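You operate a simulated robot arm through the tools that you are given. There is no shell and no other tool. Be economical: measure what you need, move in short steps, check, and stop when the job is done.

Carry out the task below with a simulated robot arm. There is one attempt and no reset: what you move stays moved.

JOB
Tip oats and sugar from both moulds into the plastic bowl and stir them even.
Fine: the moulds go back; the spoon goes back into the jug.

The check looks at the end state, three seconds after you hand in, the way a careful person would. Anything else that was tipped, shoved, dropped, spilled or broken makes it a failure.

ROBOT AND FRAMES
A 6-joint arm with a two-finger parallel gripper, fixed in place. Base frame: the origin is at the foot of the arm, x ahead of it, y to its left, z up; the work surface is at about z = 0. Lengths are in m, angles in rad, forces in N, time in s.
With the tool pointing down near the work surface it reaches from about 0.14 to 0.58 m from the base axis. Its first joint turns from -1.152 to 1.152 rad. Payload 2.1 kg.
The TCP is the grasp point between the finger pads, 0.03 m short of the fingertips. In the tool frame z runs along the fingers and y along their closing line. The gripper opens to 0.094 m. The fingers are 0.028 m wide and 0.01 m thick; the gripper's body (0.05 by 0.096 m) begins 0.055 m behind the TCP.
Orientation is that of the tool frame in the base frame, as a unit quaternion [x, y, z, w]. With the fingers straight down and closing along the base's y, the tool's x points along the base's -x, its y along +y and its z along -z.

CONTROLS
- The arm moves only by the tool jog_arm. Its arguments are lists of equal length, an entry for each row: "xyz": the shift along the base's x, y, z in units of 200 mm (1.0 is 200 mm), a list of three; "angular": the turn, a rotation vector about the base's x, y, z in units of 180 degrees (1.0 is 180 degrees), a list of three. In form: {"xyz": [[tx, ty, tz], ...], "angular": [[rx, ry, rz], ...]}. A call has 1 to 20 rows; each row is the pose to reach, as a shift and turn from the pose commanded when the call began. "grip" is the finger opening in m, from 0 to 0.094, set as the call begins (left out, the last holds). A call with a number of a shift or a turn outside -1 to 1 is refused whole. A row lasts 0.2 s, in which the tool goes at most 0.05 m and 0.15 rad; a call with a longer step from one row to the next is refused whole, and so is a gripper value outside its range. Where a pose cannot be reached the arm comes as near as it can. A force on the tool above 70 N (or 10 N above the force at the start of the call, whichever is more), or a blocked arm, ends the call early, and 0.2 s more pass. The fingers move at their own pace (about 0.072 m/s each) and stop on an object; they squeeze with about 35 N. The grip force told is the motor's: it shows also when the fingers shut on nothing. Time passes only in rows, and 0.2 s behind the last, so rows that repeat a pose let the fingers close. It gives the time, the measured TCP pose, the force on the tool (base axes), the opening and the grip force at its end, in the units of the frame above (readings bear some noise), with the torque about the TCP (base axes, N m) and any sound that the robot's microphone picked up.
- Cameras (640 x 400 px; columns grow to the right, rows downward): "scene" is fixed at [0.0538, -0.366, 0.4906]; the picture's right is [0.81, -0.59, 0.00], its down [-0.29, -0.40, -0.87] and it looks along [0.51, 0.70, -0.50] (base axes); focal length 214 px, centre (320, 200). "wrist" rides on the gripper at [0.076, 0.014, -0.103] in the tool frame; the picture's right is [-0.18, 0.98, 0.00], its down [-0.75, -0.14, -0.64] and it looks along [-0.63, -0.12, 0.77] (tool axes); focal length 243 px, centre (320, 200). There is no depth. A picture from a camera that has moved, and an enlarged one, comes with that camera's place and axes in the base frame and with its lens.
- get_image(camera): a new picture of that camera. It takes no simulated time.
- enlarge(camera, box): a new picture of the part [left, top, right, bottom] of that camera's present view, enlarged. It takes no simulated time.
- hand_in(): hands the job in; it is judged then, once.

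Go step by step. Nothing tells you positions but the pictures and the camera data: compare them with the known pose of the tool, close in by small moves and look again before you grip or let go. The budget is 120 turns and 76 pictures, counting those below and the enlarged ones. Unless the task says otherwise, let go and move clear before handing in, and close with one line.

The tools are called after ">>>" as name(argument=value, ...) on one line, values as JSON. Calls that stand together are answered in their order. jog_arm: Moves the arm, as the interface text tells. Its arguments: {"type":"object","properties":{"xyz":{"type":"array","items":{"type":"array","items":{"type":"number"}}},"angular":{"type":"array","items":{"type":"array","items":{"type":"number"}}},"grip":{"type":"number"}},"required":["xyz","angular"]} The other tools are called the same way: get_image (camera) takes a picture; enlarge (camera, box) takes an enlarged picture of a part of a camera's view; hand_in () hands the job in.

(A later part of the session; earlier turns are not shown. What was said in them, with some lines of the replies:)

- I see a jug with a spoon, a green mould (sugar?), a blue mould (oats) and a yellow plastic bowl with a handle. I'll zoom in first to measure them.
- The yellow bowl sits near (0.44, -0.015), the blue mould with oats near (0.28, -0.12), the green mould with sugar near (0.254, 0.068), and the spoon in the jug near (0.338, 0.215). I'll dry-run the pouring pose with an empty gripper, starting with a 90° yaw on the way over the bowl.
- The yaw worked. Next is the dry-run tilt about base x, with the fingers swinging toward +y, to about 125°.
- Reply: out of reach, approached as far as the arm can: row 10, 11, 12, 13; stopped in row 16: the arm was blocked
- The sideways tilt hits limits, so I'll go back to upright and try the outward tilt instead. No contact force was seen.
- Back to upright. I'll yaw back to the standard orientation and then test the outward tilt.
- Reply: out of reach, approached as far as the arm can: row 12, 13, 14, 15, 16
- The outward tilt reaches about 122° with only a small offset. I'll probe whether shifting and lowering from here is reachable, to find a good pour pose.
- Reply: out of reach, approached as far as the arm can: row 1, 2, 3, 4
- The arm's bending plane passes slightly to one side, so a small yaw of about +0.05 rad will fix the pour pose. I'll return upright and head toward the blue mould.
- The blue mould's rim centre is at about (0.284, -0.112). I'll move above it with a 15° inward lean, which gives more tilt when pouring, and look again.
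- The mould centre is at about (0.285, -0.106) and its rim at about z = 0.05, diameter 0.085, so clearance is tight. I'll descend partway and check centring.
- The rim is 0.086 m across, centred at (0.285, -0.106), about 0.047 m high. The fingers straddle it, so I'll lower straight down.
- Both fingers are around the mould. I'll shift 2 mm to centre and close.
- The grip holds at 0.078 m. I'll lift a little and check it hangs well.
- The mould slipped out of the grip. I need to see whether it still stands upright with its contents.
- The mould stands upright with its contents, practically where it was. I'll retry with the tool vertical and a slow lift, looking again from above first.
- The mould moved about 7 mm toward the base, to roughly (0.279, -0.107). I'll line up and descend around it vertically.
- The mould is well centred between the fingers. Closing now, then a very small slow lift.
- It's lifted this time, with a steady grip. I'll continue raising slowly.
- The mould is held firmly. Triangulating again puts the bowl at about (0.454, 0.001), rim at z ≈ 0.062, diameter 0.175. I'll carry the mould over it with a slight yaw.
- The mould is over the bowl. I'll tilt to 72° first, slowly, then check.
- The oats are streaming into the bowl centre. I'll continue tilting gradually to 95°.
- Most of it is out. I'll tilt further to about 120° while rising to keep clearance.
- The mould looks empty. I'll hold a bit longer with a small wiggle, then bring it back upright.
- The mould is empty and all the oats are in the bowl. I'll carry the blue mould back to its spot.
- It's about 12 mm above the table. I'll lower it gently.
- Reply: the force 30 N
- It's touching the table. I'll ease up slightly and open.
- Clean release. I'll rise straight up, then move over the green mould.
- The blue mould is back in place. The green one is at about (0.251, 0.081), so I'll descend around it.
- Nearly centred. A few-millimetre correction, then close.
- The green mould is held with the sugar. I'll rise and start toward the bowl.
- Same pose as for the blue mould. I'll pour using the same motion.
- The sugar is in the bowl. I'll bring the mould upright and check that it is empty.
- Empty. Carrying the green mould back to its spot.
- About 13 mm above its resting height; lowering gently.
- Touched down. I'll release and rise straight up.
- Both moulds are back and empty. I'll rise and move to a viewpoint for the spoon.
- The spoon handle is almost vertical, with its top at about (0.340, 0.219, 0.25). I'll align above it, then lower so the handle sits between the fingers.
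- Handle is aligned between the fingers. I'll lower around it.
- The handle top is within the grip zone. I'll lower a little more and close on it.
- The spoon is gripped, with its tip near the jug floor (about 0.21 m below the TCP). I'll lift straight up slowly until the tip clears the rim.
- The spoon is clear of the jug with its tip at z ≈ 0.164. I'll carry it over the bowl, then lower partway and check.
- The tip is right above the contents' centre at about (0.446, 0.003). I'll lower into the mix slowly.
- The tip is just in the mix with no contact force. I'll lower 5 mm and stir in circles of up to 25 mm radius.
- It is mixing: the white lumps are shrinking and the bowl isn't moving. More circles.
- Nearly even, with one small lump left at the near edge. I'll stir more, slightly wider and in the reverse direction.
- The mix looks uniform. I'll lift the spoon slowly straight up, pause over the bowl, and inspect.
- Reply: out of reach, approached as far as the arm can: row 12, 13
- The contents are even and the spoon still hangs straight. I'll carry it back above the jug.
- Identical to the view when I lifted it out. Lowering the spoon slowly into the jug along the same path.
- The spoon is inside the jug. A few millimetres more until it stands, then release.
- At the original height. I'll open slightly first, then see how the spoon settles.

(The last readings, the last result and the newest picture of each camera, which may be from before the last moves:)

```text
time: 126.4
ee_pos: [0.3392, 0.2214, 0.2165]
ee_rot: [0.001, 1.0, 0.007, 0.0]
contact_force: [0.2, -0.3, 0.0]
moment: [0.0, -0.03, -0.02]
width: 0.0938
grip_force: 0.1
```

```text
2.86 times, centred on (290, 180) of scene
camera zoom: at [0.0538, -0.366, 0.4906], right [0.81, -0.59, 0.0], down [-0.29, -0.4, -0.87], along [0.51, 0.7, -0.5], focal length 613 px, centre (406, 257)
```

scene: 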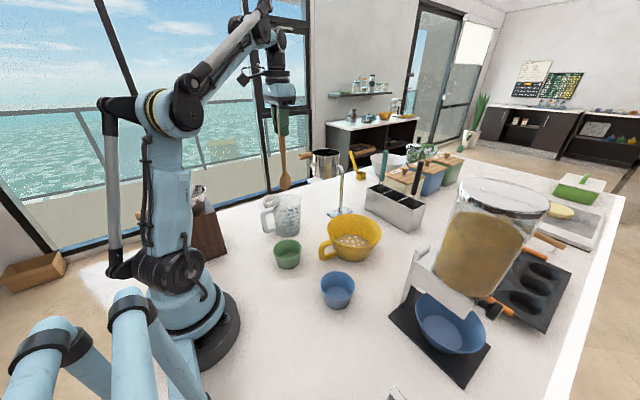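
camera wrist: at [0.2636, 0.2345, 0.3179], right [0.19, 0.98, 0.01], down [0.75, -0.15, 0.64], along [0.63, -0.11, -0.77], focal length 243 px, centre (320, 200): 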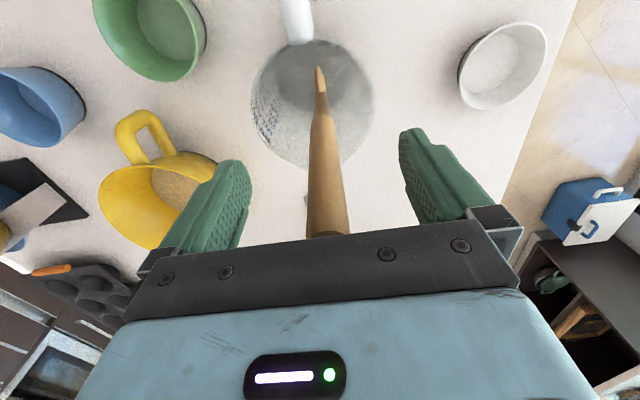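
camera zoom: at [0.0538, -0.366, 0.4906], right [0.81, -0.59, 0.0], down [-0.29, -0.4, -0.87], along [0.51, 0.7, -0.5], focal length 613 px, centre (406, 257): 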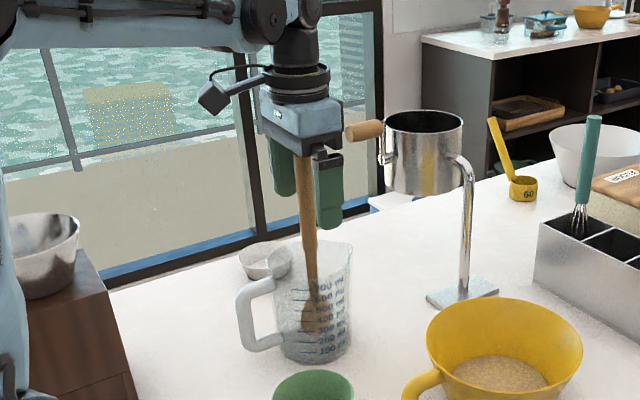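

The spoon stands in the jug. I'll rise straight up and clear.

>>> jog_arm(xyz=[[0, 0.005, 0.06], [0, 0.007, 0.15], [0, 0.007, 0.25], [0, 0.007, 0.37], [0, 0.007, 0.5], [0, 0.007, 0.65], [0, -0.1, 0.75], [0, -0.3, 0.78], [0, -0.5, 0.78], [0, -0.7, 0.78]], angular=[[0, 0, 0], [0, 0, 0], [0, 0, 0], [0, 0, 0], [0, 0, 0], [0, 0, 0], [0, 0, 0], [0, 0, 0], [0, 0, 0], [0, 0, 0]])

>>> get_image(camera="scene")

>>> enlarge(camera="scene", box=[240, 150, 400, 320])

```text
time: 128.6
ee_pos: [0.3389, 0.0802, 0.3724]
ee_rot: [0.0, 1.0, 0.007, -0.001]
contact_force: [0.4, -0.5, 0.6]
moment: [0.02, 0.01, 0.01]
width: 0.0939
grip_force: 0.0
```

```text
12 pictures are left
```

scene: 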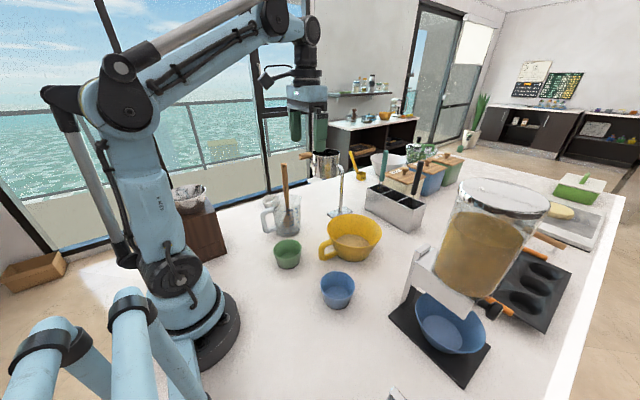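

```text
2.35 times, centred on (320, 235) of scene
camera zoom: at [0.0539, -0.366, 0.4906], right [0.81, -0.59, 0.0], down [-0.29, -0.4, -0.87], along [0.51, 0.7, -0.5], focal length 505 px, centre (320, 118)
```

zoom: 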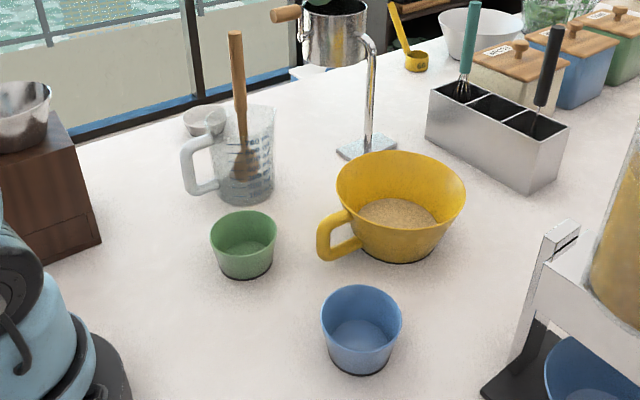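

Both moulds are empty and back, the mix is even, the spoon is in the jug and nothing is spilled. Handing in.

>>> hand_in()

```text
The job is handed in.
```

I tipped the oats and sugar into the yellow plastic bowl and stirred them even. Both moulds are back in place (the blue one about 1 cm off its original spot), the spoon is in the jug, and I saw no spills.
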